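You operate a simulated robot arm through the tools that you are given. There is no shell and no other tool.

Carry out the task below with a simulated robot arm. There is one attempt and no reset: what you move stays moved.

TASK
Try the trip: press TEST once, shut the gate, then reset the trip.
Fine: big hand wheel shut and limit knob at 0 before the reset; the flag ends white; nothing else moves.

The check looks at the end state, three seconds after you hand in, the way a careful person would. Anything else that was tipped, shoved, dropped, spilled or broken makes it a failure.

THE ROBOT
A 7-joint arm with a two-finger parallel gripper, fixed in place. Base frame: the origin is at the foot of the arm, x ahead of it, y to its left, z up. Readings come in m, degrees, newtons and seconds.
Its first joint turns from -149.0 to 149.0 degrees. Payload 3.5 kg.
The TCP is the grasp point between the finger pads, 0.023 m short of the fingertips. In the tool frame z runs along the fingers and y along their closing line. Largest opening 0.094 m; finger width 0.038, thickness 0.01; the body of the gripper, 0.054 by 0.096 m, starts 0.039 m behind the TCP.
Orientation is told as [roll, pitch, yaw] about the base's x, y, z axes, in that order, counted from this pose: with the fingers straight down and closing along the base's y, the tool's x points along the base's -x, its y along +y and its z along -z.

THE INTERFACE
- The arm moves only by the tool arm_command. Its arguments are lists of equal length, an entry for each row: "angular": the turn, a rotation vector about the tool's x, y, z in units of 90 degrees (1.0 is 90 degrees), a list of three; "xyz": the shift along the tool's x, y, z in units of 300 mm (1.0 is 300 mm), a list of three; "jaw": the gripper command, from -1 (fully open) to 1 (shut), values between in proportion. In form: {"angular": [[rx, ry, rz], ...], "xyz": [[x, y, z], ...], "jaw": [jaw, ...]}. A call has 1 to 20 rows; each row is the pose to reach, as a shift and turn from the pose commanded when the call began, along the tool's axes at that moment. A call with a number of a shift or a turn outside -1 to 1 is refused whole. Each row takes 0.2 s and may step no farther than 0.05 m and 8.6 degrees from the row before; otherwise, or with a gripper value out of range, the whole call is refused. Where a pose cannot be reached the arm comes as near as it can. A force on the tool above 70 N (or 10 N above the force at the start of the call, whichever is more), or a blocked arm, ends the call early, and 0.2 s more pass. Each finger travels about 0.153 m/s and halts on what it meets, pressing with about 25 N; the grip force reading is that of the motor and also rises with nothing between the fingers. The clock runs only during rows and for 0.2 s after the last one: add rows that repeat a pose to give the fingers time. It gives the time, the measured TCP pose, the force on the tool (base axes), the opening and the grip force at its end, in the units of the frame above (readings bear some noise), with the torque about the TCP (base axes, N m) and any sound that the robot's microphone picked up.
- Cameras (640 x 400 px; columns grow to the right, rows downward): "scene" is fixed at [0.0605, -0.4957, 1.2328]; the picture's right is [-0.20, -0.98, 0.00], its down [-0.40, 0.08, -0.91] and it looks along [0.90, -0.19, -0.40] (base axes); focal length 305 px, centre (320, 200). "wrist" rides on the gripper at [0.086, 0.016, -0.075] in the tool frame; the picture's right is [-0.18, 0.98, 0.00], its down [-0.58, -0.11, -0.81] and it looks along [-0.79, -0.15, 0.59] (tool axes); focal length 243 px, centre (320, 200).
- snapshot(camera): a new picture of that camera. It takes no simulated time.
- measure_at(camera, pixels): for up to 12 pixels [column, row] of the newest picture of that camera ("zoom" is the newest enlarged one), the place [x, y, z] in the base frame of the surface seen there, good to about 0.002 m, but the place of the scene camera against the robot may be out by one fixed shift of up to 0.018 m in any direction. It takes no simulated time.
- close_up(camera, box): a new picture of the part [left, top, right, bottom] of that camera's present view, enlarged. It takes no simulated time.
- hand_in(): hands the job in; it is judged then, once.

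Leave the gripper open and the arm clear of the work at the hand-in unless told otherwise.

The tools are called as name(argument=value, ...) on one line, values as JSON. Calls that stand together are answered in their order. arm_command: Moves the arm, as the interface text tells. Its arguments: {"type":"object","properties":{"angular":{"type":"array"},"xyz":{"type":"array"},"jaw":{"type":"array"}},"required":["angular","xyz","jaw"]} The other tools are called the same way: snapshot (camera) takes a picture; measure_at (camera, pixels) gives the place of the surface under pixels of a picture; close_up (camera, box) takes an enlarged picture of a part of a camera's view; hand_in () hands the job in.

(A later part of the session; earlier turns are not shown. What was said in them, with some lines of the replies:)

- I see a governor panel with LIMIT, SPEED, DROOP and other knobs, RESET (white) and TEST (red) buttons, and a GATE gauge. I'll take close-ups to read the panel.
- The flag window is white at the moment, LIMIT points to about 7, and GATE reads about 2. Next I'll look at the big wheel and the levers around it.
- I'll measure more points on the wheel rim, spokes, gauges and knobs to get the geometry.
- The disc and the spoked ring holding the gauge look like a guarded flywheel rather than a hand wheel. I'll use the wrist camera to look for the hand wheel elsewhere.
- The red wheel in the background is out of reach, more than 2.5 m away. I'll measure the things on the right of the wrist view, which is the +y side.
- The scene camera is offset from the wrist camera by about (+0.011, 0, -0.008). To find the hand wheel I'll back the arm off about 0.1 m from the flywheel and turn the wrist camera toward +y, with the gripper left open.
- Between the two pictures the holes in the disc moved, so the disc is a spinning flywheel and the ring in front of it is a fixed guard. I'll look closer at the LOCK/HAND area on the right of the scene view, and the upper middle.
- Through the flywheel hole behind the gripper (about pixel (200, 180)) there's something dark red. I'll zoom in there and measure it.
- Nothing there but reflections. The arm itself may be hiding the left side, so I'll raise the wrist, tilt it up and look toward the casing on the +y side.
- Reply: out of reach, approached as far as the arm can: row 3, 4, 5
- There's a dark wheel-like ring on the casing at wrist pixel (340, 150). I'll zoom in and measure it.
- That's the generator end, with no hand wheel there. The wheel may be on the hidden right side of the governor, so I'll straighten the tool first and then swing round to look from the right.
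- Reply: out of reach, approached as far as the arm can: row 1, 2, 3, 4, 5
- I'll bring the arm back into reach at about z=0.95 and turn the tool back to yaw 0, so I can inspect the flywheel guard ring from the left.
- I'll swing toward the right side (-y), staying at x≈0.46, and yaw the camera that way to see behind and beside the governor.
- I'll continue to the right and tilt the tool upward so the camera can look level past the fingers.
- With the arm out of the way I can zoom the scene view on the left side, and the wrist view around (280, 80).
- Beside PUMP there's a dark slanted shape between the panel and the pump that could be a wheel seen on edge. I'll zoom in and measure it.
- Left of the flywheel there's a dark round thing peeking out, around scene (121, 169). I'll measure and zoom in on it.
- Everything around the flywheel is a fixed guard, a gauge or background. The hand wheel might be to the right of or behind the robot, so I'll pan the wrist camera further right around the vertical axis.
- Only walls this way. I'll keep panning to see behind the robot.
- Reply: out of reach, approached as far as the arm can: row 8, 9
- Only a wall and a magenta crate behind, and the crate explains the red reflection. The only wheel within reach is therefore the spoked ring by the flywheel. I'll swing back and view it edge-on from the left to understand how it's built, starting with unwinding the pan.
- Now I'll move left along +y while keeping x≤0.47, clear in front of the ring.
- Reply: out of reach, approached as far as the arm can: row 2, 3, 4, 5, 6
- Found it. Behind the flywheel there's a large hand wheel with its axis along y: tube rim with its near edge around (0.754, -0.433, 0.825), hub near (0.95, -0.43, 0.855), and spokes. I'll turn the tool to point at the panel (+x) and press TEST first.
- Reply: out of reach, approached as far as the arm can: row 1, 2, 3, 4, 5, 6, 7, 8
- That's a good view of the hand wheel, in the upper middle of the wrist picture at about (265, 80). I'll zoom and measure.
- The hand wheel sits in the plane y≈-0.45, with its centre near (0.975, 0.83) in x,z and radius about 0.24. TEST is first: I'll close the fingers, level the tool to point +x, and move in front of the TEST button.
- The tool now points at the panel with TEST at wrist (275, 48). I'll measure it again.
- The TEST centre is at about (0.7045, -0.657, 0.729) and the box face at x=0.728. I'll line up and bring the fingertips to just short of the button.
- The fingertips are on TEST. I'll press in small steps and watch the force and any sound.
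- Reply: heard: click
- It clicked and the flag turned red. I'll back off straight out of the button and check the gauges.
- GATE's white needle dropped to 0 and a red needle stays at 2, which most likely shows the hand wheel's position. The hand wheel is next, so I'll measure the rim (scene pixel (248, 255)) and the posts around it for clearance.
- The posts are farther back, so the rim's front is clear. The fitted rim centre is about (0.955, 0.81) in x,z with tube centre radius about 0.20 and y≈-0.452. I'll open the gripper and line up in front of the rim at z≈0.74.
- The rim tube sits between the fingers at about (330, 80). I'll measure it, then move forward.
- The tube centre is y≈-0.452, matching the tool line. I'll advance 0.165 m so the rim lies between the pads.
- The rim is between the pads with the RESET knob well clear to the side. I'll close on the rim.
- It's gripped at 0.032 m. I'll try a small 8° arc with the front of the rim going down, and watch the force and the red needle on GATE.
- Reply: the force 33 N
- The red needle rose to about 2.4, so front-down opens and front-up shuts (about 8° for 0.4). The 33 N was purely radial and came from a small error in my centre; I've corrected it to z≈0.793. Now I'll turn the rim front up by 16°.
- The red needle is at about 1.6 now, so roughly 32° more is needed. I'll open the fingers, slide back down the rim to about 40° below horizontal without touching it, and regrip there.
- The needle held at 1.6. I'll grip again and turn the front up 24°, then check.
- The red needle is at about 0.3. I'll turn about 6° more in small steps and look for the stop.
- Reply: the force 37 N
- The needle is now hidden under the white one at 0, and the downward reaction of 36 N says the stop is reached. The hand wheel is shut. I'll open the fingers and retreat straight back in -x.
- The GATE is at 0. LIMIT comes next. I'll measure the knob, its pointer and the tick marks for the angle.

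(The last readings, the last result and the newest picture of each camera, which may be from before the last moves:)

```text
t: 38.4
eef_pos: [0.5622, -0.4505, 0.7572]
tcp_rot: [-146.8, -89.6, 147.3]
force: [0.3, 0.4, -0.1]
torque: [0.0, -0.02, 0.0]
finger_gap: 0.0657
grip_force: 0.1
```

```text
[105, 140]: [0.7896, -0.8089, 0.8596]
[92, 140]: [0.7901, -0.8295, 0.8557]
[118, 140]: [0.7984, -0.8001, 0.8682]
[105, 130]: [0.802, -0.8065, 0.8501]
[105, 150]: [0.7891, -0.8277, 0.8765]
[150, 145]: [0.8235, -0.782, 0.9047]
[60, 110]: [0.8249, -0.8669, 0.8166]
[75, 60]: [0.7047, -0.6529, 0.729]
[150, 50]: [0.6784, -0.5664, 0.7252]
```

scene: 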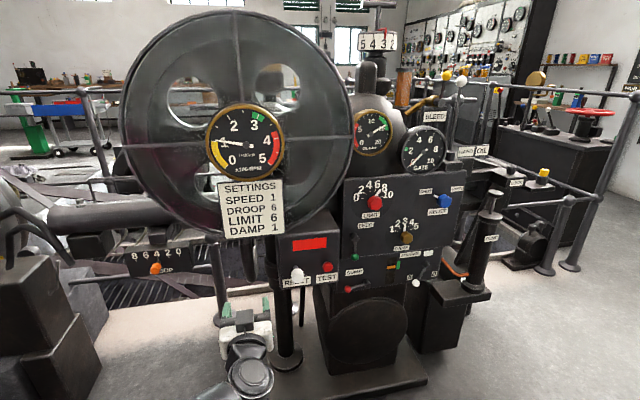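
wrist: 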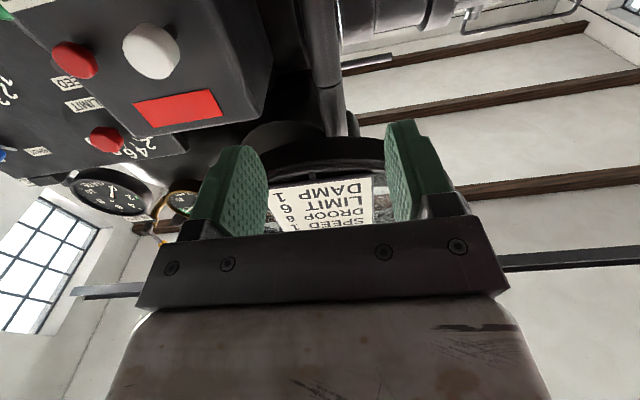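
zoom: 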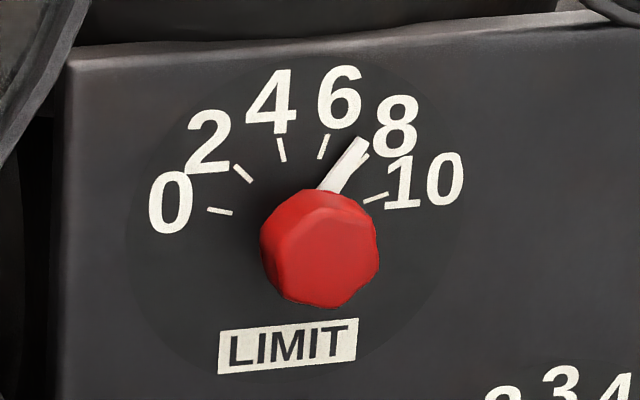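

Centre is about y=-0.8155. The 0 and 10 ticks sit at ±74° from the top and the pointer is 31° right of the top, which reads about 7. I need roughly 105° counter-clockwise. I'll move over in front of the knob, staying back at x≈0.56 while passing the buttons.

arm_command(angular=[[0, 0, 0], [0, 0, 0], [0, 0, 0], [0, 0, 0], [0, 0, 0]], xyz=[[-0.04, -0.14, 0], [-0.08, -0.28, 0], [-0.12, -0.42, 0], [-0.16, -0.56, 0], [-0.18, -0.7, 0]], jaw=[-1, -1, -1, -1, -1])

arm_command(angular=[[0, 0, 0], [0, 0, 0], [0, 0, 0], [0, 0, 0]], xyz=[[-0.05, -0.14, 0], [-0.1, -0.28, 0], [-0.15, -0.42, 0], [-0.18, -0.51, 0.05]], jaw=[-1, -1, -1, -1])

snapshot(camera="wrist")

snapshot(camera="scene")

```text
t: 39.6
eef_pos: [0.5655, -0.6628, 0.811]
tcp_rot: [-145.4, -89.7, 145.8]
force: [-0.2, 0.6, 0.6]
torque: [-0.01, -0.01, 0.02]
finger_gap: 0.0939
grip_force: 0.0
```

```text
t: 40.6
eef_pos: [0.5816, -0.8148, 0.8658]
tcp_rot: [-142.0, -89.8, 142.3]
force: [-0.1, -0.1, 0.0]
torque: [-0.02, 0.0, 0.01]
finger_gap: 0.0937
grip_force: 0.1
```

```text
taken
```

wrist: 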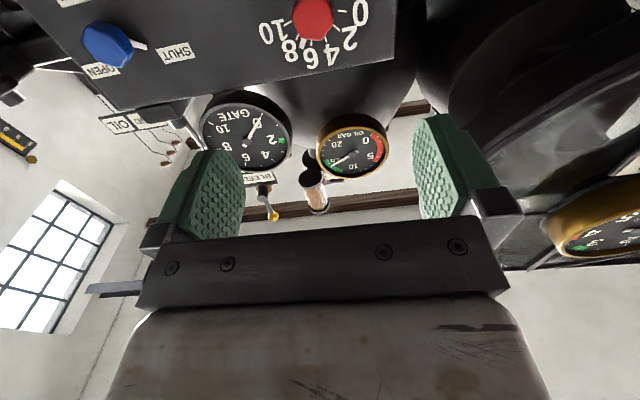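

```text
taken
```

scene: 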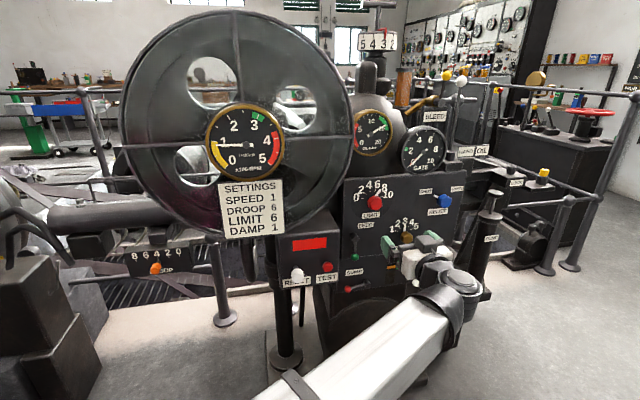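

Reachable so far, and the knob is at wrist (313, 18). I'll zoom and measure it from here.

close_up(camera="wrist", box=[250, 0, 380, 80])

measure_at(camera="zoom", pixels=[[320, 80], [220, 80], [400, 80], [320, 170], [320, 20]])

```text
4.92 times, centred on (315, 40) of wrist
```

zoom: 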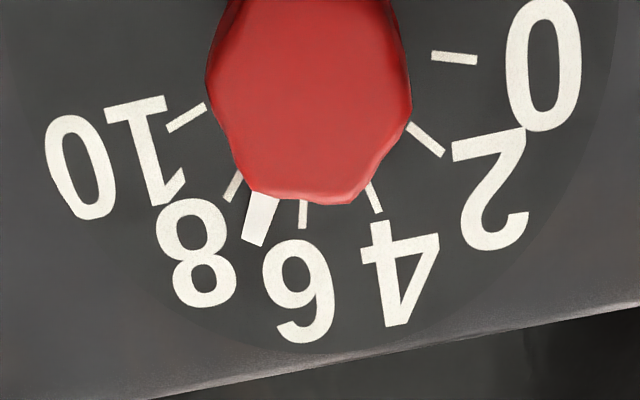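

```text
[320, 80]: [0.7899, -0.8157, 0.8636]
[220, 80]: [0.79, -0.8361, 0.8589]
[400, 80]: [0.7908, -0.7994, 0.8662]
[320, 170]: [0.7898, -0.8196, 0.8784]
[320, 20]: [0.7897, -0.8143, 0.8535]
```

measure_at(camera="zoom", pixels=[[454, 58], [187, 117], [373, 196], [303, 214], [427, 141], [232, 186], [256, 232], [262, 200], [214, 80], [408, 80], [255, 190], [350, 200]])

```text
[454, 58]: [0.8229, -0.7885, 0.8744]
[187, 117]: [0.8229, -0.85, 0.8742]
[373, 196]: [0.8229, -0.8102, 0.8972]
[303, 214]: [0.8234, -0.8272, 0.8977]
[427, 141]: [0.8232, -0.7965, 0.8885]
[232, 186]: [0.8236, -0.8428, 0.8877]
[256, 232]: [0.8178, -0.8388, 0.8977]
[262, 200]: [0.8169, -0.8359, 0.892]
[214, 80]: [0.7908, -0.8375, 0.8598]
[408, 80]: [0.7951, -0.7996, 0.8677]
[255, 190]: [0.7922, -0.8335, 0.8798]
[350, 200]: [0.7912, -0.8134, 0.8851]
```

True knob centre is y=-0.819, z=0.867 and the face is at x≈0.79. The pointer is about 33° right (7.2), so about 108° to go. The flats suit a grip turned 47° clockwise at the start, ending about 60° counter-clockwise. I'll turn the tool first while still clear of the panel.

arm_command(angular=[[0, 0, 0.088], [0, 0, 0.176], [0, 0, 0.264], [0, 0, 0.352], [0, 0, 0.44], [0, 0, 0.528], [0, 0, 0.528]], xyz=[[-0.004, -0.014, 0], [-0.004, -0.014, 0], [-0.004, -0.014, 0], [-0.004, -0.014, 0.1], [-0.004, -0.014, 0.2], [-0.004, -0.014, 0.3], [-0.004, -0.014, 0.35]], jaw=[-0.277, -0.277, -0.277, -0.277, -0.277, -0.277, -0.277])

snapshot(camera="wrist")

snapshot(camera="scene")

```text
t: 42.2
eef_pos: [0.6856, -0.8186, 0.8663]
tcp_rot: [90.2, -42.5, -90.0]
force: [-0.3, -1.5, -0.7]
torque: [-0.04, -0.01, -0.01]
finger_gap: 0.06
grip_force: 0.1
```

```text
taken
```

wrist: 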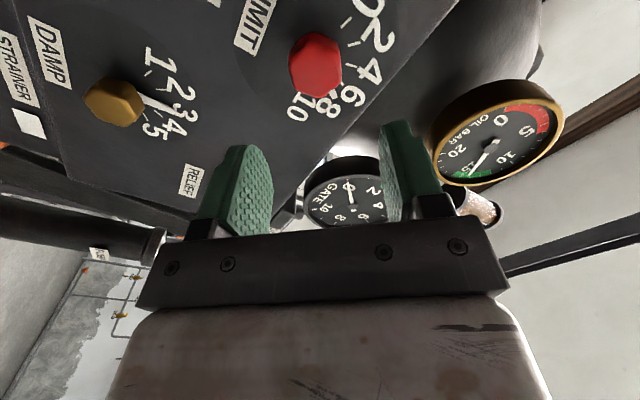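

```text
taken
```

scene: 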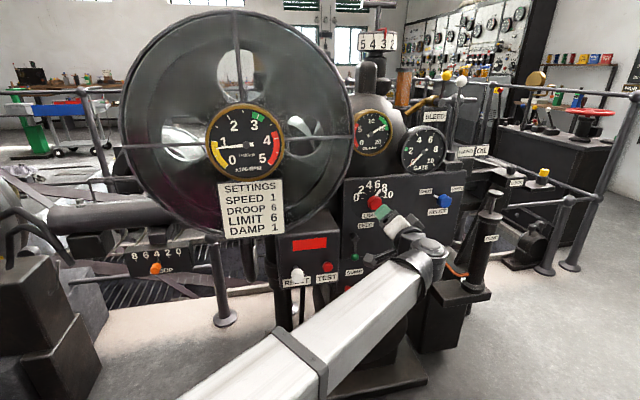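

No reach warnings. I'll check how the hexagon's flats line up with the fingers.

close_up(camera="wrist", box=[250, 10, 400, 130])

measure_at(camera="wrist", pixels=[[316, 65], [316, 40], [316, 90], [293, 65], [338, 65]])

```text
3.33 times, centred on (325, 70) of wrist
```

zoom: 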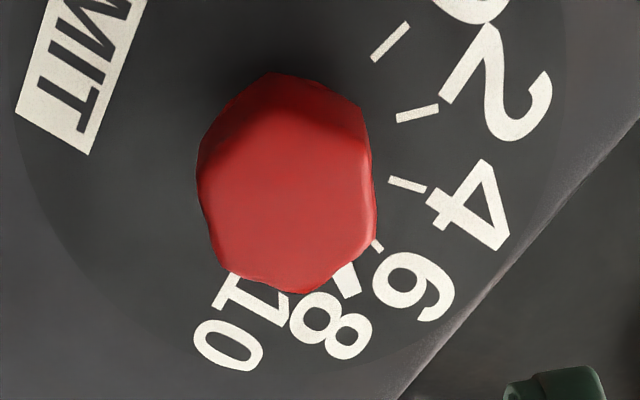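

```text
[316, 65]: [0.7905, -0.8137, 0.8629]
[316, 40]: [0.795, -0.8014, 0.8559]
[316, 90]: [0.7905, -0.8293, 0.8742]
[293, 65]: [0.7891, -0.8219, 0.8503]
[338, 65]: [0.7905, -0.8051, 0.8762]
```

The left and right flats face the pads well. I'll advance to TCP x≈0.788, with the fingertips about 12 mm off the panel.

arm_command(angular=[[0, 0, 0], [0, 0, 0], [0, 0, 0], [0, 0, 0], [0, 0, 0]], xyz=[[0, 0, 0.12], [0, 0, 0.22], [0, 0, 0.29], [0, 0, 0.325], [0, 0, 0.341]], jaw=[-0.277, -0.277, -0.277, -0.277, -0.277])

snapshot(camera="wrist")

close_up(camera="scene", box=[330, 160, 450, 260])

```text
t: 43.4
eef_pos: [0.7884, -0.817, 0.8671]
tcp_rot: [90.3, -42.6, -89.9]
force: [0.4, -0.6, 0.1]
torque: [0.04, 0.04, 0.01]
finger_gap: 0.0599
grip_force: 0.0
```

```text
taken
```

wrist: 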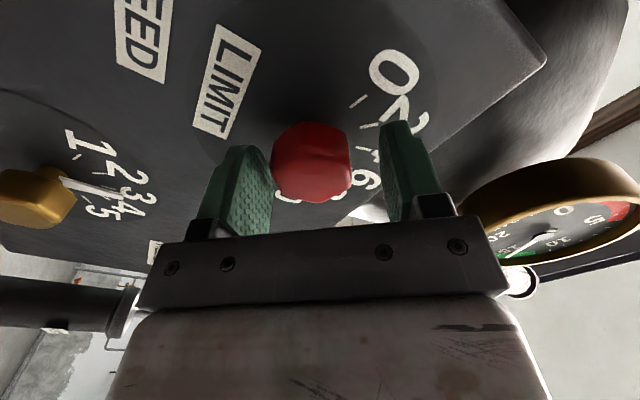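

```text
4.00 times, centred on (390, 210) of scene
```

zoom: 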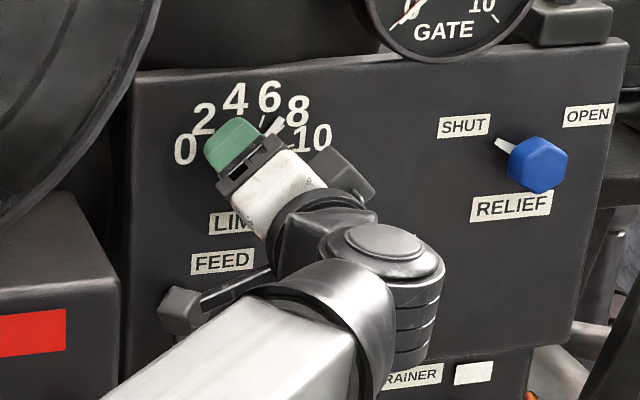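

The knob is centred between the pads. I'll close on it.

arm_command(angular=[[0, 0, 0], [0, 0, 0], [0, 0, 0]], xyz=[[0, 0, 0], [0, 0, 0], [0, 0, 0]], jaw=[1, 1, 1])

snapshot(camera="wrist")

```text
t: 44.2
eef_pos: [0.7895, -0.8186, 0.864]
tcp_rot: [90.1, -42.7, -89.8]
force: [8.6, -18.3, -28.0]
torque: [0.01, 0.91, -0.48]
finger_gap: 0.0395
grip_force: 45.7
```

```text
taken
```

wrist: 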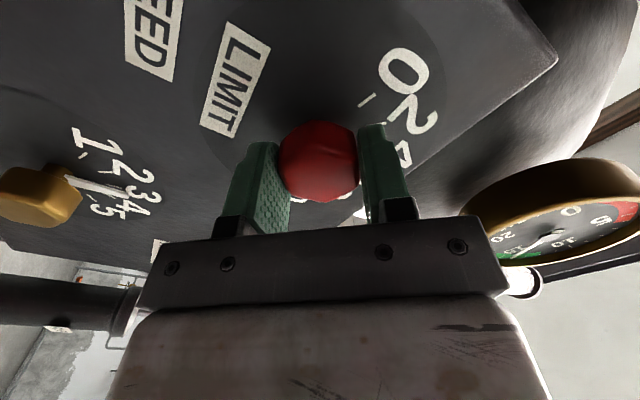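

Gripped, but slightly off centre with 33 N along the closing line. I'll shift about 3.5 mm along -tool y to centre on the knob.

arm_command(angular=[[0, 0, 0], [0, 0, 0]], xyz=[[0, -0.006, 0], [0, -0.0117, 0]], jaw=[1, 1])

```text
t: 44.8
eef_pos: [0.7886, -0.8195, 0.8642]
tcp_rot: [90.2, -42.5, -89.7]
force: [8.5, -12.5, -17.9]
torque: [0.05, 0.63, -0.45]
finger_gap: 0.0393
grip_force: 45.0
```

arm_command(angular=[[0, 0, 0], [0, 0, 0]], xyz=[[0, -0.008, 0], [0, -0.016, 0]], jaw=[1, 1])

```text
t: 45.4
eef_pos: [0.7884, -0.8194, 0.8644]
tcp_rot: [90.8, -42.6, -89.8]
force: [10.1, 9.7, 13.1]
torque: [0.0, -0.76, -0.42]
finger_gap: 0.0394
grip_force: 45.4
```

Now it's +16 N the other way, so I'll take back about 2 mm while starting the counter-clockwise turn with a 24° check.

arm_command(angular=[[0, 0, 0], [0, 0, -0.07], [0, 0, -0.14], [0, 0, -0.21], [0, 0, -0.27]], xyz=[[0, 0.006, 0], [0, 0.006, 0], [0, 0.006, 0], [0, 0.006, 0], [0, 0.006, 0]], jaw=[1, 1, 1, 1, 1])

snapshot(camera="wrist")

close_up(camera="scene", box=[330, 160, 450, 260])

```text
t: 46.6
eef_pos: [0.7884, -0.8194, 0.8634]
tcp_rot: [90.8, -67.1, -90.1]
force: [12.9, 19.0, 21.3]
torque: [0.01, 0.16, 0.67]
finger_gap: 0.0394
grip_force: 45.1
```

```text
taken
```

wrist: 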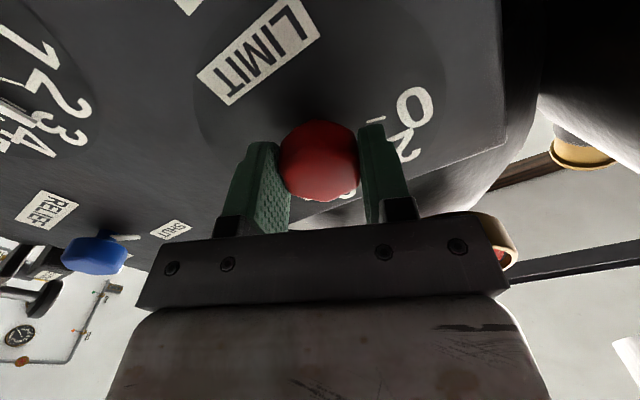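

```text
4.00 times, centred on (390, 210) of scene
```

zoom: 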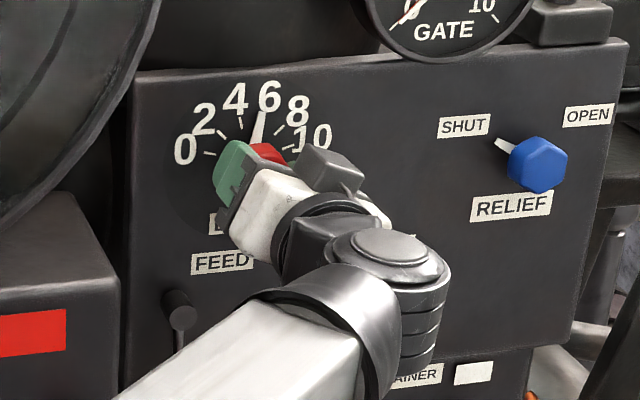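

The pointer moved to about 5.5 and the knob follows the grip. I'll correct the small side load and continue another 40°.

arm_command(angular=[[0, 0, 0], [0, 0, -0.075], [0, 0, -0.15], [0, 0, -0.225], [0, 0, -0.3], [0, 0, -0.375], [0, 0, -0.45]], xyz=[[-0.0068, 0.014, 0], [-0.0068, 0.014, 0], [-0.0068, 0.014, 0], [-0.0068, 0.014, 0], [-0.0068, 0.014, 0], [-0.0068, 0.014, 0], [-0.0068, 0.014, 0]], jaw=[1, 1, 1, 1, 1, 1, 1])

snapshot(camera="wrist")

close_up(camera="scene", box=[330, 160, 450, 260])

```text
t: 48.2
eef_pos: [0.7894, -0.8201, 0.8641]
tcp_rot: [-90.2, -72.5, 90.6]
force: [10.3, -7.3, -22.7]
torque: [0.0, 1.25, -0.62]
finger_gap: 0.0392
grip_force: 45.0
```

```text
taken
```

wrist: 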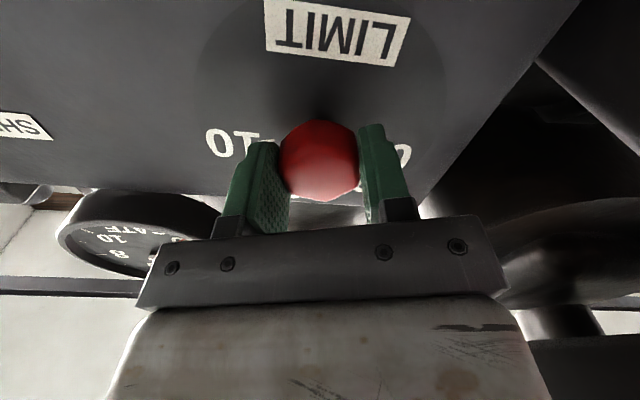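

```text
4.00 times, centred on (390, 210) of scene
```

zoom: 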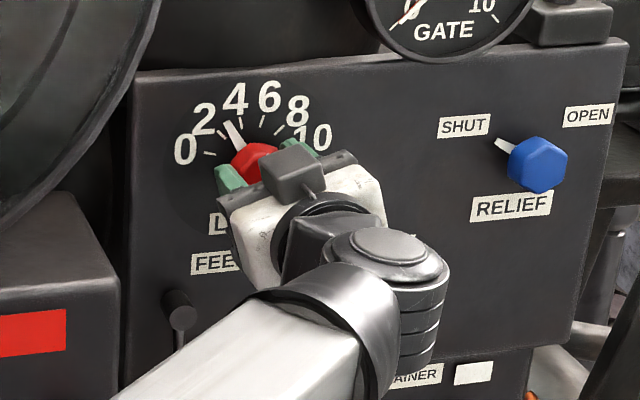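

The pointer is at about 3. I'll continue 40° more with a small load correction.

arm_command(angular=[[0, 0, 0], [0, 0, -0.075], [0, 0, -0.15], [0, 0, -0.225], [0, 0, -0.3], [0, 0, -0.375], [0, 0, -0.44]], xyz=[[0.01, 0, 0], [0.01, 0, 0], [0.01, 0, 0], [0.01, 0, 0], [0.01, 0, 0], [0.01, 0, 0], [0.01, 0, 0]], jaw=[1, 1, 1, 1, 1, 1, 1])

snapshot(camera="wrist")

close_up(camera="scene", box=[330, 160, 450, 260])

```text
t: 49.8
eef_pos: [0.7887, -0.8203, 0.8645]
tcp_rot: [-90.4, -32.9, 90.6]
force: [7.8, -18.0, 16.4]
torque: [0.03, -0.64, 0.45]
finger_gap: 0.0392
grip_force: 44.6
```

```text
taken
```

wrist: 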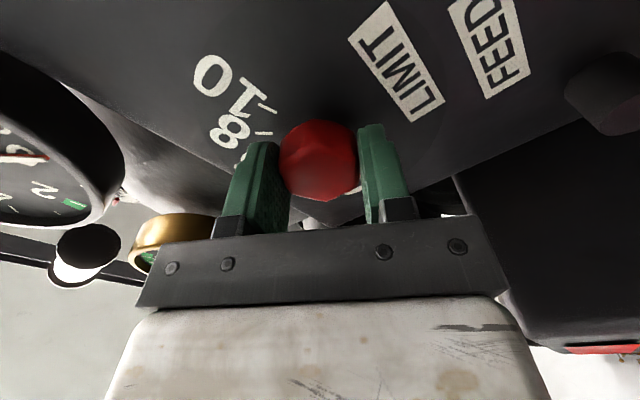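

```text
4.00 times, centred on (390, 210) of scene
```

zoom: 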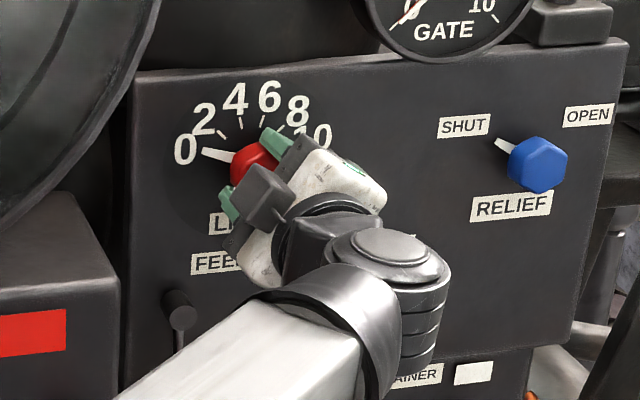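

The pointer is nearly at 0. I'll zoom in to check.

close_up(camera="scene", box=[360, 180, 400, 215])

measure_at(camera="zoom", pixels=[[330, 200]])

```text
11.43 times, centred on (380, 198) of scene
```

zoom: 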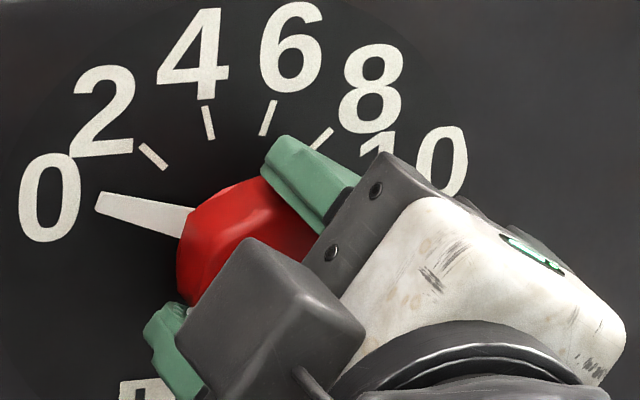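

```text
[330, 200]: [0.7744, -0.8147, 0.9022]
```

The pointer overlies the 0 tick. I'll measure the pointer's exact angle.

measure_at(camera="zoom", pixels=[[104, 202], [115, 205], [130, 208], [150, 213], [170, 218], [205, 120], [265, 118], [152, 157]])

```text
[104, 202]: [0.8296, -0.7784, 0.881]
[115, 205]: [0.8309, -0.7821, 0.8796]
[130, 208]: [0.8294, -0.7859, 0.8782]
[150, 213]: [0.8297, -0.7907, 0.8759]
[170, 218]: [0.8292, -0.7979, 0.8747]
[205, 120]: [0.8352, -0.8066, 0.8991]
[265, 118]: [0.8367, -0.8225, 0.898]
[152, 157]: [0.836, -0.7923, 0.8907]
```

The pointer is at about 72° against 75° for the 0 mark, which is roughly 0.2. I'll turn a further 5° gently and see whether there's a stop.

arm_command(angular=[[0, 0, 0], [0, 0, -0.02], [0, 0, -0.04], [0, 0, -0.055]], xyz=[[0.003, -0.012, 0], [0.003, -0.012, 0], [0.003, -0.012, 0], [0.003, -0.012, 0]], jaw=[1, 1, 1, 1])

close_up(camera="scene", box=[360, 180, 400, 215])

measure_at(camera="zoom", pixels=[[104, 202], [115, 205], [130, 208], [150, 213], [170, 218]])

```text
t: 50.8
eef_pos: [0.7885, -0.8209, 0.8653]
tcp_rot: [-90.2, -28.0, 90.8]
force: [-1.6, 11.1, -9.3]
torque: [0.5, 0.58, -0.38]
finger_gap: 0.0393
grip_force: 45.2
```

```text
11.43 times, centred on (380, 198) of scene
```

zoom: 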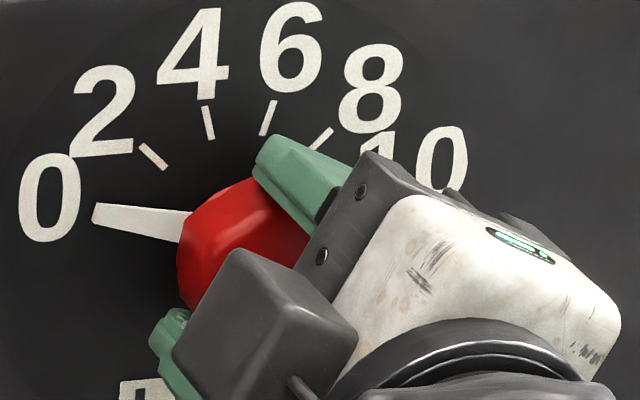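

```text
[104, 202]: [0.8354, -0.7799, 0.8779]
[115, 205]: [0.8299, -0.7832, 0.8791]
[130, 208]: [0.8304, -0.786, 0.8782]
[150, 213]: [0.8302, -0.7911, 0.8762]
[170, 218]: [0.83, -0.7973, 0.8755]
```

The torque rose to 0.5 N m, so possibly the stop is reached. I'll measure the pointer's centre line.

measure_at(camera="zoom", pixels=[[100, 214], [110, 216], [125, 218], [140, 221], [155, 223], [170, 226], [180, 228], [205, 122], [268, 118]])

snapshot(camera="wrist")

```text
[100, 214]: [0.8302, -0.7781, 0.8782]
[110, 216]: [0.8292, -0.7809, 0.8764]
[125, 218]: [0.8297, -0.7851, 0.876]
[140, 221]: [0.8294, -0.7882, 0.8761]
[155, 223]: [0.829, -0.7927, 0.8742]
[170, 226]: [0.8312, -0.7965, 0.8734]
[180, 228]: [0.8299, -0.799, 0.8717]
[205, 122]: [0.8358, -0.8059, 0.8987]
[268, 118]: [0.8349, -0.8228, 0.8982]
```

```text
taken
```

wrist: 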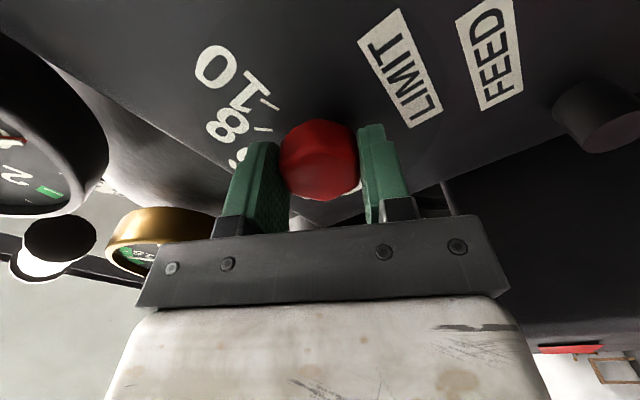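

The fitted pointer angle is now about 75°, which is the 0 mark, and the torque says it's on the stop. I'll open and back straight out.

arm_command(angular=[[0, 0, 0], [0, 0, 0], [0, 0, 0], [0, 0, 0], [0, 0, 0]], xyz=[[0, 0, 0], [0, 0, 0], [0, 0, -0.1], [0, 0, -0.25], [0, 0, -0.4]], jaw=[-0.277, -0.277, -0.277, -0.277, -0.277])

snapshot(camera="wrist")

close_up(camera="scene", box=[345, 172, 405, 222])

```text
t: 52.0
eef_pos: [0.6699, -0.8203, 0.8659]
tcp_rot: [-90.2, -28.0, 90.6]
force: [0.0, 0.1, -0.6]
torque: [0.0, -0.01, 0.04]
finger_gap: 0.0599
grip_force: 0.0
```

```text
taken
```

wrist: 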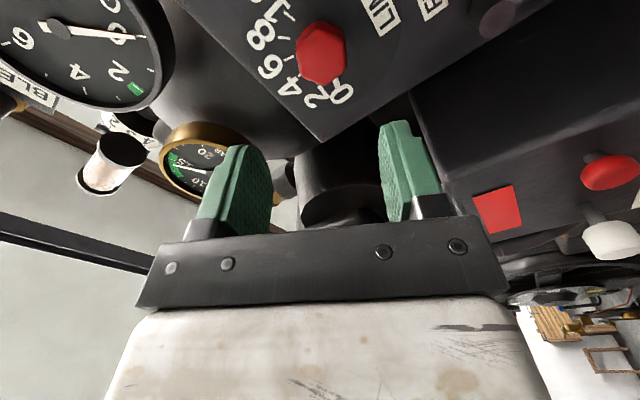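

```text
8.00 times, centred on (375, 197) of scene
```

zoom: 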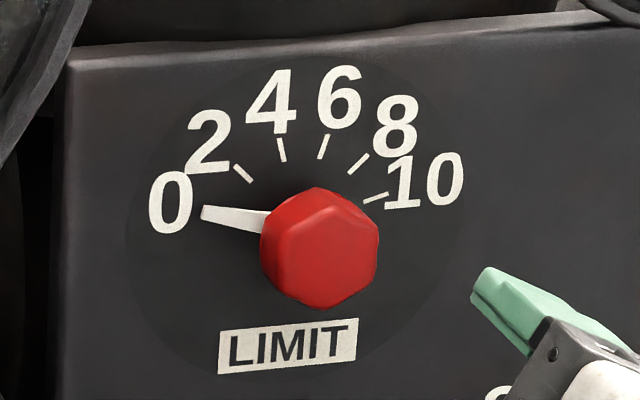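

LIMIT is at 0. Next is RESET: I'll retreat further, turn the tool back level, and close the fingers.

arm_command(angular=[[0, 0, 0], [0, 0, 0], [0, 0, 0.09], [0, 0, 0.18], [0, 0, 0.27], [0, 0, 0.36], [0, 0, 0.45], [0, 0, 0.54], [0, 0, 0.63], [0, 0, 0.689]], xyz=[[0, 0, -0.15], [0, 0, -0.3], [0, 0, -0.367], [0, 0, -0.367], [0, 0, -0.367], [0, 0, -0.367], [0, 0, -0.367], [0, 0, -0.367], [0, 0, -0.367], [0, 0, -0.367]], jaw=[0.5, 1, 1, 1, 1, 1, 1, 1, 1, 1])

arm_command(angular=[[0, 0, 0], [0, 0, 0], [0, 0, 0], [0, 0, 0], [0, 0, 0], [0, 0, 0]], xyz=[[0.08, 0.13, 0], [0.16, 0.27, 0], [0.24, 0.41, 0], [0.32, 0.55, 0], [0.4, 0.69, 0], [0.45, 0.81, 0]], jaw=[1, 1, 1, 1, 1, 1])

snapshot(camera="wrist")

snapshot(camera="scene")

close_up(camera="scene", box=[330, 90, 470, 220])

```text
t: 54.2
eef_pos: [0.5596, -0.8232, 0.8641]
tcp_rot: [147.1, -89.6, -146.7]
force: [0.9, 0.8, 0.2]
torque: [0.02, 0.02, 0.02]
finger_gap: 0.0003
grip_force: 24.9
```

```text
t: 55.6
eef_pos: [0.5579, -0.5814, 0.7294]
tcp_rot: [179.0, -89.8, -178.6]
force: [-0.2, 0.2, 0.1]
torque: [0.0, 0.01, 0.03]
finger_gap: 0.0001
grip_force: 25.2
```

```text
taken
```

wrist: 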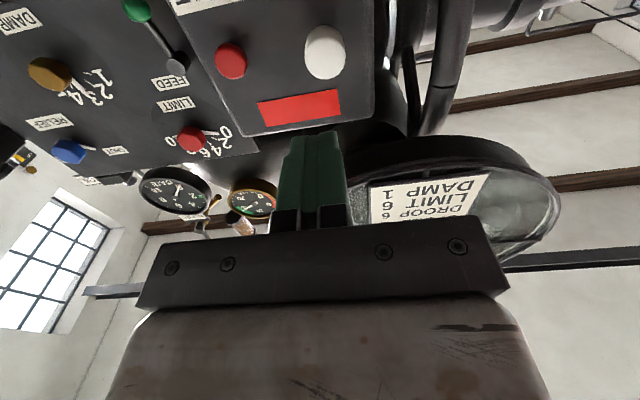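

```text
taken
```

scene: 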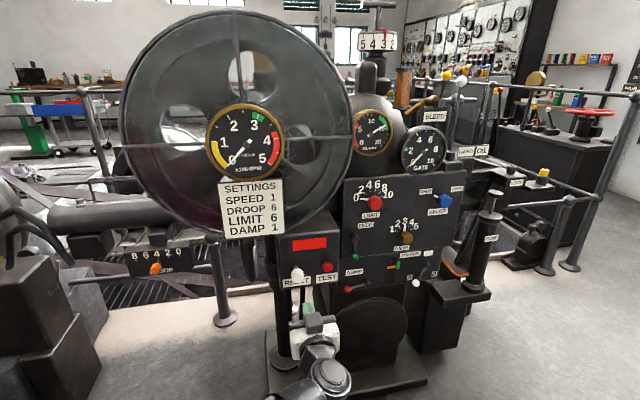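

```text
3.08 times, centred on (400, 155) of scene
```

zoom: 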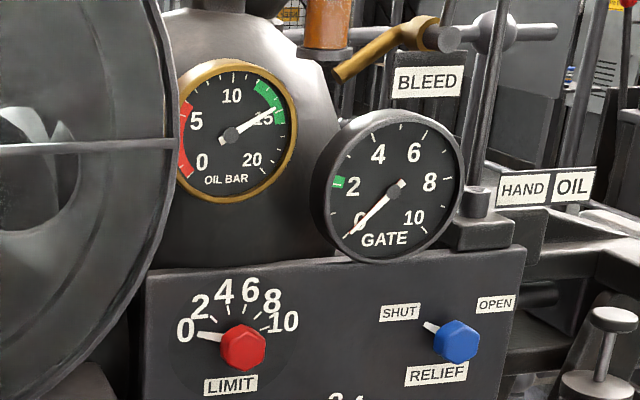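

RPM is down near 0, GATE shows both needles at 0, and LIMIT is 0. I'll measure the RESET knob at wrist (325, 52).

close_up(camera="wrist", box=[200, 0, 380, 140])

measure_at(camera="wrist", pixels=[[325, 52], [310, 52], [340, 52], [325, 32], [325, 72]])

close_up(camera="scene", box=[275, 230, 345, 290])

```text
2.86 times, centred on (290, 70) of wrist
```

zoom: 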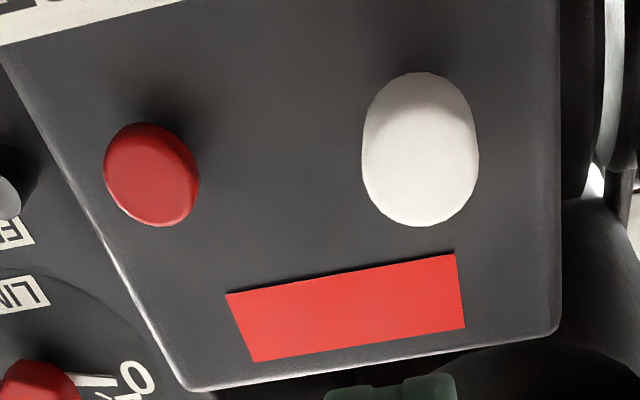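

```text
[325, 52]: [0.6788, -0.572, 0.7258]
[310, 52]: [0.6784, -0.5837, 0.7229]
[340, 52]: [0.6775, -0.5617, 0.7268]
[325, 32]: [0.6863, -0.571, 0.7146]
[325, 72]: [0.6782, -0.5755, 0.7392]
```

```text
6.67 times, centred on (310, 260) of scene
```

zoom: 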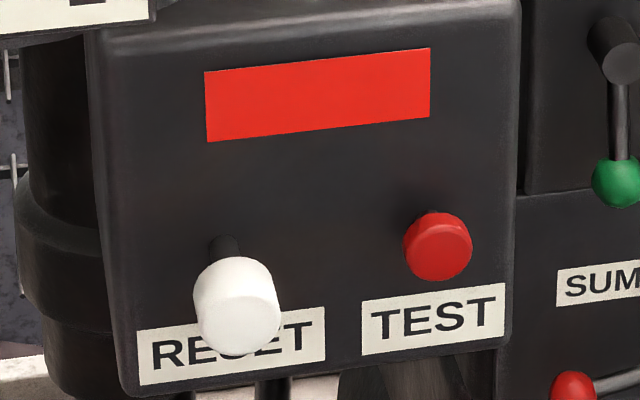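

The RESET knob's face is at x≈0.678, centre y≈-0.573, z≈0.729. I can't tell yet if it's pushed or pulled, so I'll try a gentle push first and watch the force and flag.

arm_command(angular=[[0, 0, 0], [0, 0, 0], [0, 0, 0], [0, 0, 0], [0, 0, 0], [0, 0, 0]], xyz=[[0, 0.028, 0.05], [0, 0.028, 0.15], [0, 0.028, 0.25], [0, 0.028, 0.305], [0, 0.028, 0.325], [0, 0.028, 0.333]], jaw=[1, 1, 1, 1, 1, 1])

close_up(camera="scene", box=[260, 210, 380, 300])

```text
t: 57.0
eef_pos: [0.6564, -0.5707, 0.7312]
tcp_rot: [171.5, -89.7, -171.1]
force: [-3.7, 0.3, -0.9]
torque: [0.01, 0.03, 0.01]
finger_gap: 0.0
grip_force: 25.1
```

```text
4.44 times, centred on (320, 255) of scene
```

zoom: 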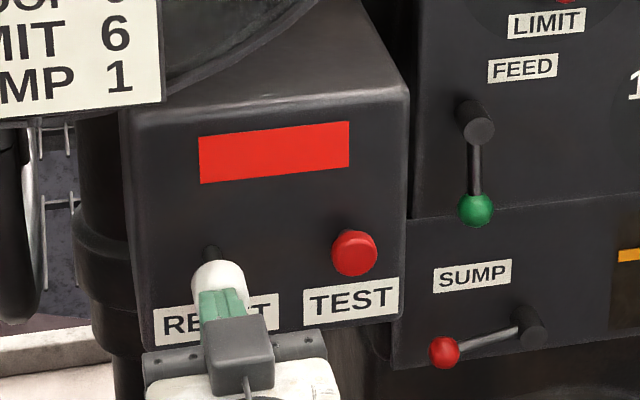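

Contact at about 4 N. I'll push a few more millimetres.

arm_command(angular=[[0, 0, 0], [0, 0, 0]], xyz=[[0, 0, 0.007], [0, 0, 0.013]], jaw=[1, 1])

close_up(camera="scene", box=[260, 210, 380, 300])

```text
t: 57.6
eef_pos: [0.6576, -0.5711, 0.732]
tcp_rot: [171.3, -89.8, -171.0]
force: [-43.2, 2.9, -6.8]
torque: [0.06, 0.18, -0.07]
finger_gap: 0.0002
grip_force: 24.9
```

```text
4.44 times, centred on (320, 255) of scene
```

zoom: 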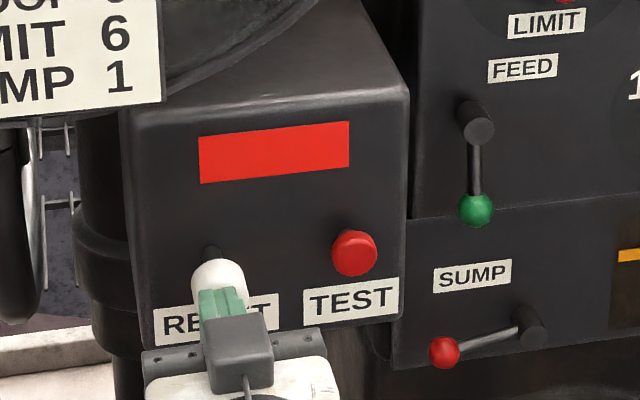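

It's solid at 43 N with no travel, so RESET is a pull knob. I'll back off, open the fingers and straddle the knob.

arm_command(angular=[[0, 0, 0], [0, 0, 0], [0, 0, 0], [0, 0, 0]], xyz=[[0, 0, -0.08], [0, 0, -0.2], [0, 0, -0.2], [0, 0, -0.2]], jaw=[1, -0.277, -0.277, -0.277])

snapshot(camera="wrist")

measure_at(camera="wrist", pixels=[[316, 85], [300, 85], [332, 85], [316, 70], [316, 105]])

```text
t: 58.6
eef_pos: [0.6022, -0.5707, 0.7307]
tcp_rot: [171.7, -89.8, -171.3]
force: [0.0, 0.1, -0.2]
torque: [0.03, -0.01, -0.02]
finger_gap: 0.0599
grip_force: 0.1
```

```text
taken
```

wrist: 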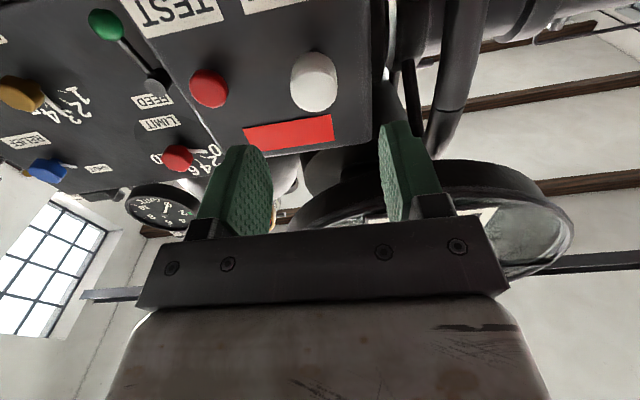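

```text
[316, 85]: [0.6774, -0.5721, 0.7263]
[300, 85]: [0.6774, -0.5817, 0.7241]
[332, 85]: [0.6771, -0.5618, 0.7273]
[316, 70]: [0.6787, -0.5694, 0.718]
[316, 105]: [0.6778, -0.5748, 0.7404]
```

The knob is centred at y≈-0.572, z≈0.728. I'll advance around it and close.

arm_command(angular=[[0, 0, 0], [0, 0, 0], [0, 0, 0], [0, 0, 0], [0, 0, 0], [0, 0, 0], [0, 0, 0], [0, 0, 0]], xyz=[[0.009, -0.005, 0.1], [0.009, -0.005, 0.2], [0.009, -0.005, 0.27], [0.009, -0.005, 0.3], [0.009, -0.005, 0.3], [0.009, -0.005, 0.3], [0.009, -0.005, 0.3], [0.009, -0.005, 0.3]], jaw=[-0.277, -0.277, -0.277, -0.277, -0.277, 1, 1, 1])

snapshot(camera="wrist")

```text
t: 60.4
eef_pos: [0.6925, -0.5729, 0.7286]
tcp_rot: [158.4, -89.6, -158.4]
force: [0.5, -28.6, 5.0]
torque: [-0.01, 0.08, -0.14]
finger_gap: 0.0313
grip_force: 45.2
```

```text
taken
```

wrist: 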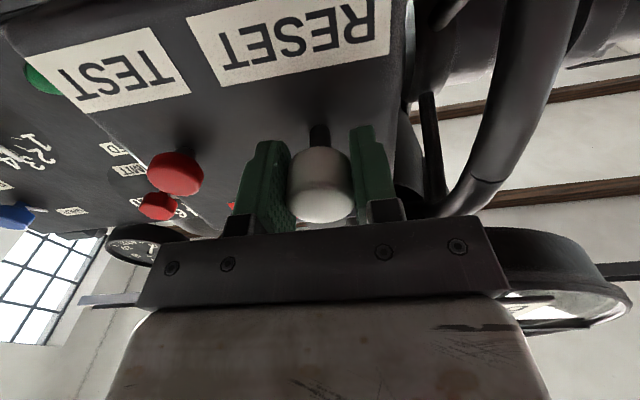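

Gripped with a small side load. I'll relieve it and pull straight out in small steps.

arm_command(angular=[[0, 0, 0], [0, 0, 0], [0, 0, 0], [0, 0, 0], [0, 0, 0]], xyz=[[0, -0.012, 0], [0, -0.012, -0.01], [0, -0.012, -0.02], [0, -0.012, -0.03], [0, -0.012, -0.04]], jaw=[1, 1, 1, 1, 1])

close_up(camera="scene", box=[260, 210, 380, 300])

snapshot(camera="wrist")

```text
t: 61.6
eef_pos: [0.6788, -0.575, 0.7292]
tcp_rot: [178.4, -89.8, -177.8]
force: [2.8, 3.5, 8.2]
torque: [0.02, -0.34, 0.04]
finger_gap: 0.0312
grip_force: 45.1
```

```text
4.44 times, centred on (320, 255) of scene
```

zoom: 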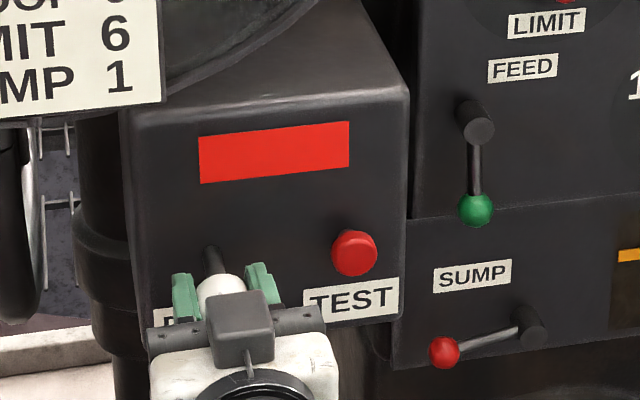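

```text
taken
```

wrist: 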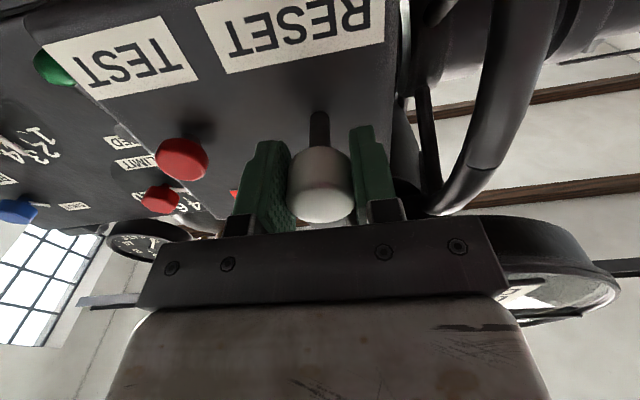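

The knob slides out with only about 3 N, 14 mm so far, and the flag is still red. I'll pull further in small steps.

arm_command(angular=[[0, 0, 0], [0, 0, 0], [0, 0, 0], [0, 0, 0]], xyz=[[0, 0, -0.01], [0, 0, -0.02], [0, 0, -0.03], [0, 0, -0.04]], jaw=[1, 1, 1, 1])

close_up(camera="scene", box=[260, 210, 380, 300])

```text
t: 62.6
eef_pos: [0.6675, -0.5742, 0.7291]
tcp_rot: [-173.0, -89.8, 173.6]
force: [4.4, 26.1, 8.0]
torque: [-0.01, -0.03, -0.01]
finger_gap: 0.0309
grip_force: 44.8
```

```text
4.44 times, centred on (320, 255) of scene
```

zoom: 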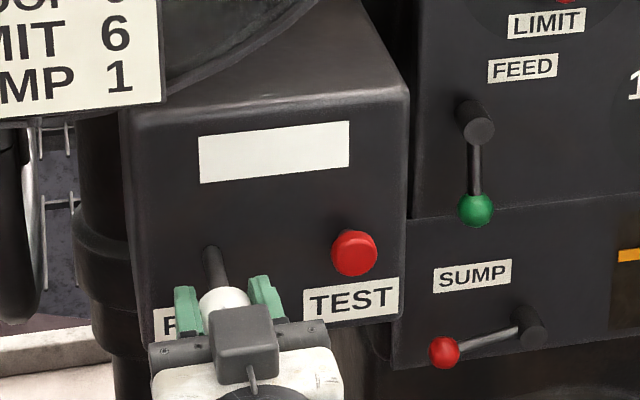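

The flag went white. I'll guide the knob back in to its rest position, then open.

arm_command(angular=[[0, 0, 0], [0, 0, 0], [0, 0, 0], [0, 0, 0], [0, 0, 0], [0, 0, 0]], xyz=[[0, 0.007, 0.02], [0, 0.007, 0.04], [0, 0.007, 0.06], [0, 0.007, 0.078], [0, 0.007, 0.078], [0, 0.007, 0.078]], jaw=[1, 1, 1, 1, -0.277, -0.277])

close_up(camera="scene", box=[260, 210, 380, 300])

snapshot(camera="wrist")

```text
t: 64.0
eef_pos: [0.6905, -0.5727, 0.7272]
tcp_rot: [169.7, -89.7, -169.4]
force: [0.7, -0.1, -0.6]
torque: [0.0, -0.02, -0.01]
finger_gap: 0.0601
grip_force: 0.1
```

```text
4.44 times, centred on (320, 255) of scene
```

zoom: 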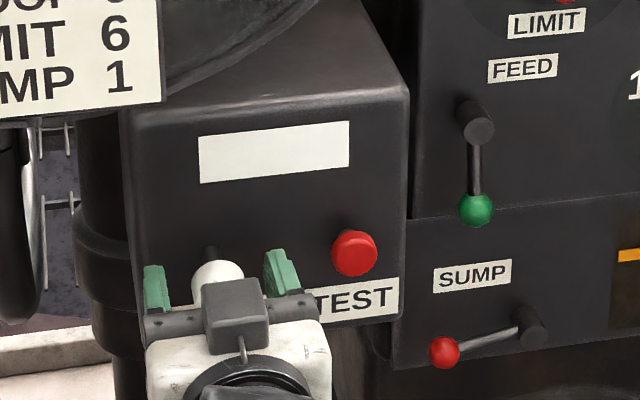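

```text
taken
```

wrist: 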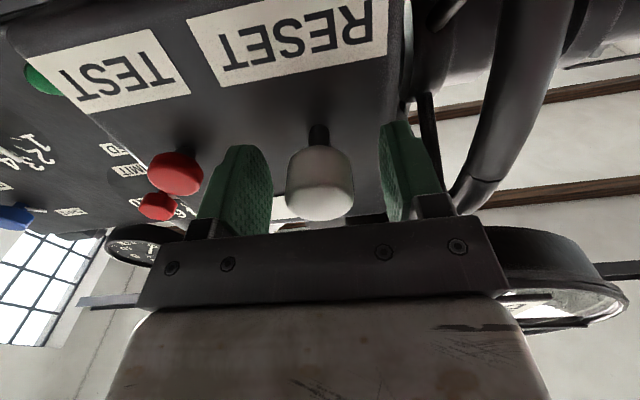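

The flag is white, the RESET knob is back, and the fingers are open. I'll retreat straight back and look everything over.

arm_command(angular=[[0, 0, 0], [0, 0, 0], [0, 0, 0], [0, 0, 0], [0, 0, 0], [0, 0, 0], [0, 0, 0]], xyz=[[0, 0, -0.12], [0, 0, -0.26], [0, 0, -0.4], [0, 0, -0.54], [0, 0.1, -0.65], [0, 0.2, -0.75], [0, 0.3, -0.85]], jaw=[-0.277, -0.277, -0.277, -1, -1, -1, -1])

snapshot(camera="scene")

close_up(camera="scene", box=[330, 90, 470, 300])

close_up(camera="scene", box=[380, 110, 460, 180])

close_up(camera="scene", box=[260, 210, 380, 300])

close_up(camera="scene", box=[330, 160, 470, 300])

```text
t: 65.6
eef_pos: [0.4333, -0.4862, 0.7284]
tcp_rot: [172.3, -89.7, -171.8]
force: [0.7, 0.8, -0.5]
torque: [0.0, 0.01, 0.0]
finger_gap: 0.0942
grip_force: 0.1
```

```text
taken
```

scene: 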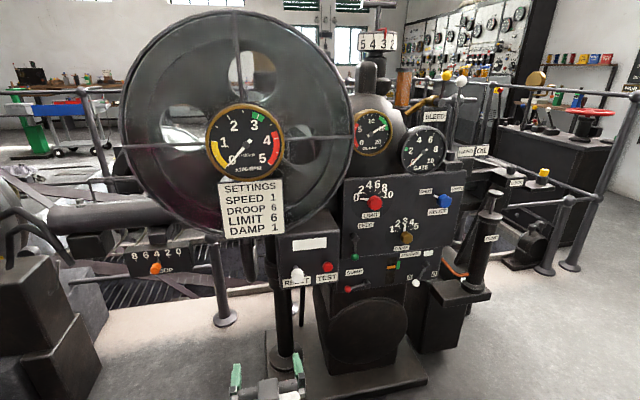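

```text
1.90 times, centred on (400, 195) of scene
```

zoom: 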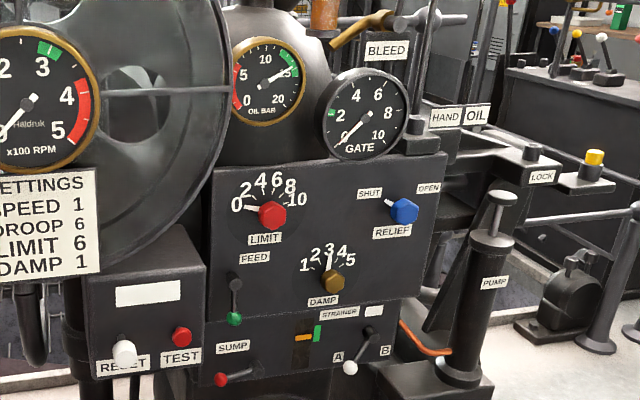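

```text
5.71 times, centred on (420, 145) of scene
```

zoom: 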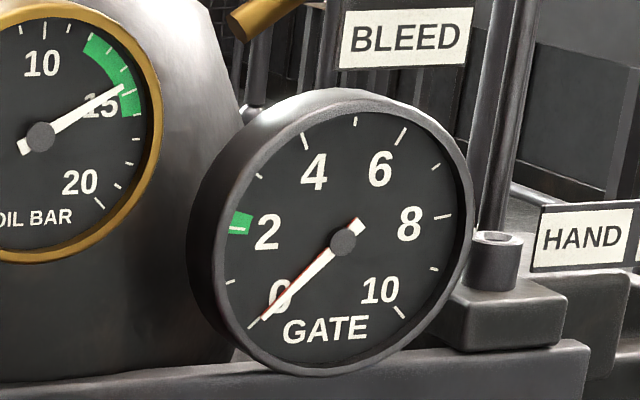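

```text
4.44 times, centred on (320, 255) of scene
```

zoom: 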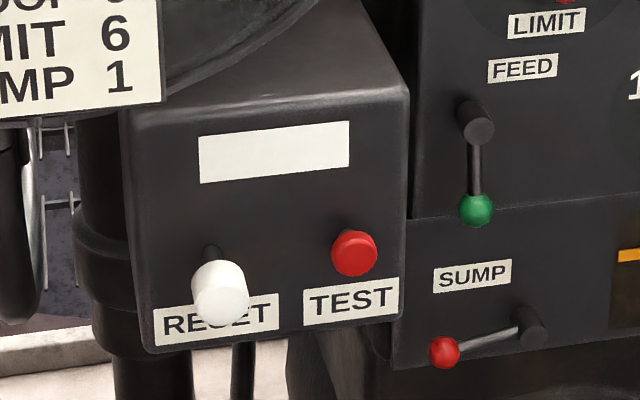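

```text
2.86 times, centred on (400, 230) of scene
```

zoom: 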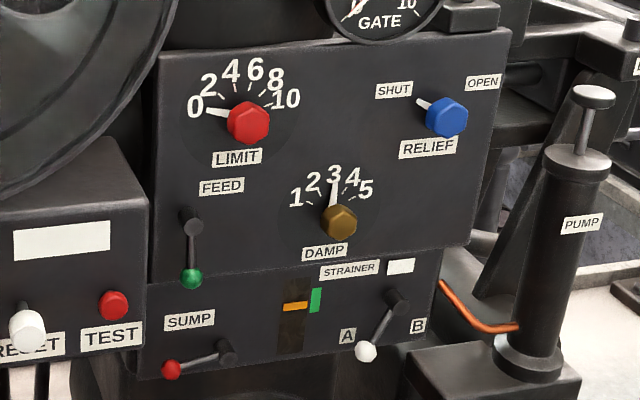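

Everything reads as it should: flag white, GATE's red and white needles both at 0, and LIMIT at 0. DAMP, RELIEF, FEED, SUMP, STRAINER and DROOP look as they did at the start. The arm is clear and the gripper is open, so I'm handing in.

hand_in()

```text
The job is handed in.
```

The trip test is done and handed in; no verdict has come back yet. The steps, in order:

1. **TEST:** I pressed it once. It clicked, the flag turned red and the gate needle dropped to 0.
2. **Hand wheel:** I turned it shut, onto its stop. My first 8° was the wrong way and took the red gate needle up to about 2.4. I then reversed it down to 0.
3. **LIMIT:** I turned it from about 7 to 0, up against its stop.
4. **RESET:** I pushed it first, but it was solid at 43 N with no travel. It turned out to be a pull knob; pulling it turned the flag white, and I guided it back to its rest position.

In the last pictures the flag was white, both gate needles were at 0 and the speed gauge was near 0. The other controls looked as they did at the start. The arm is clear of the work with the gripper open.
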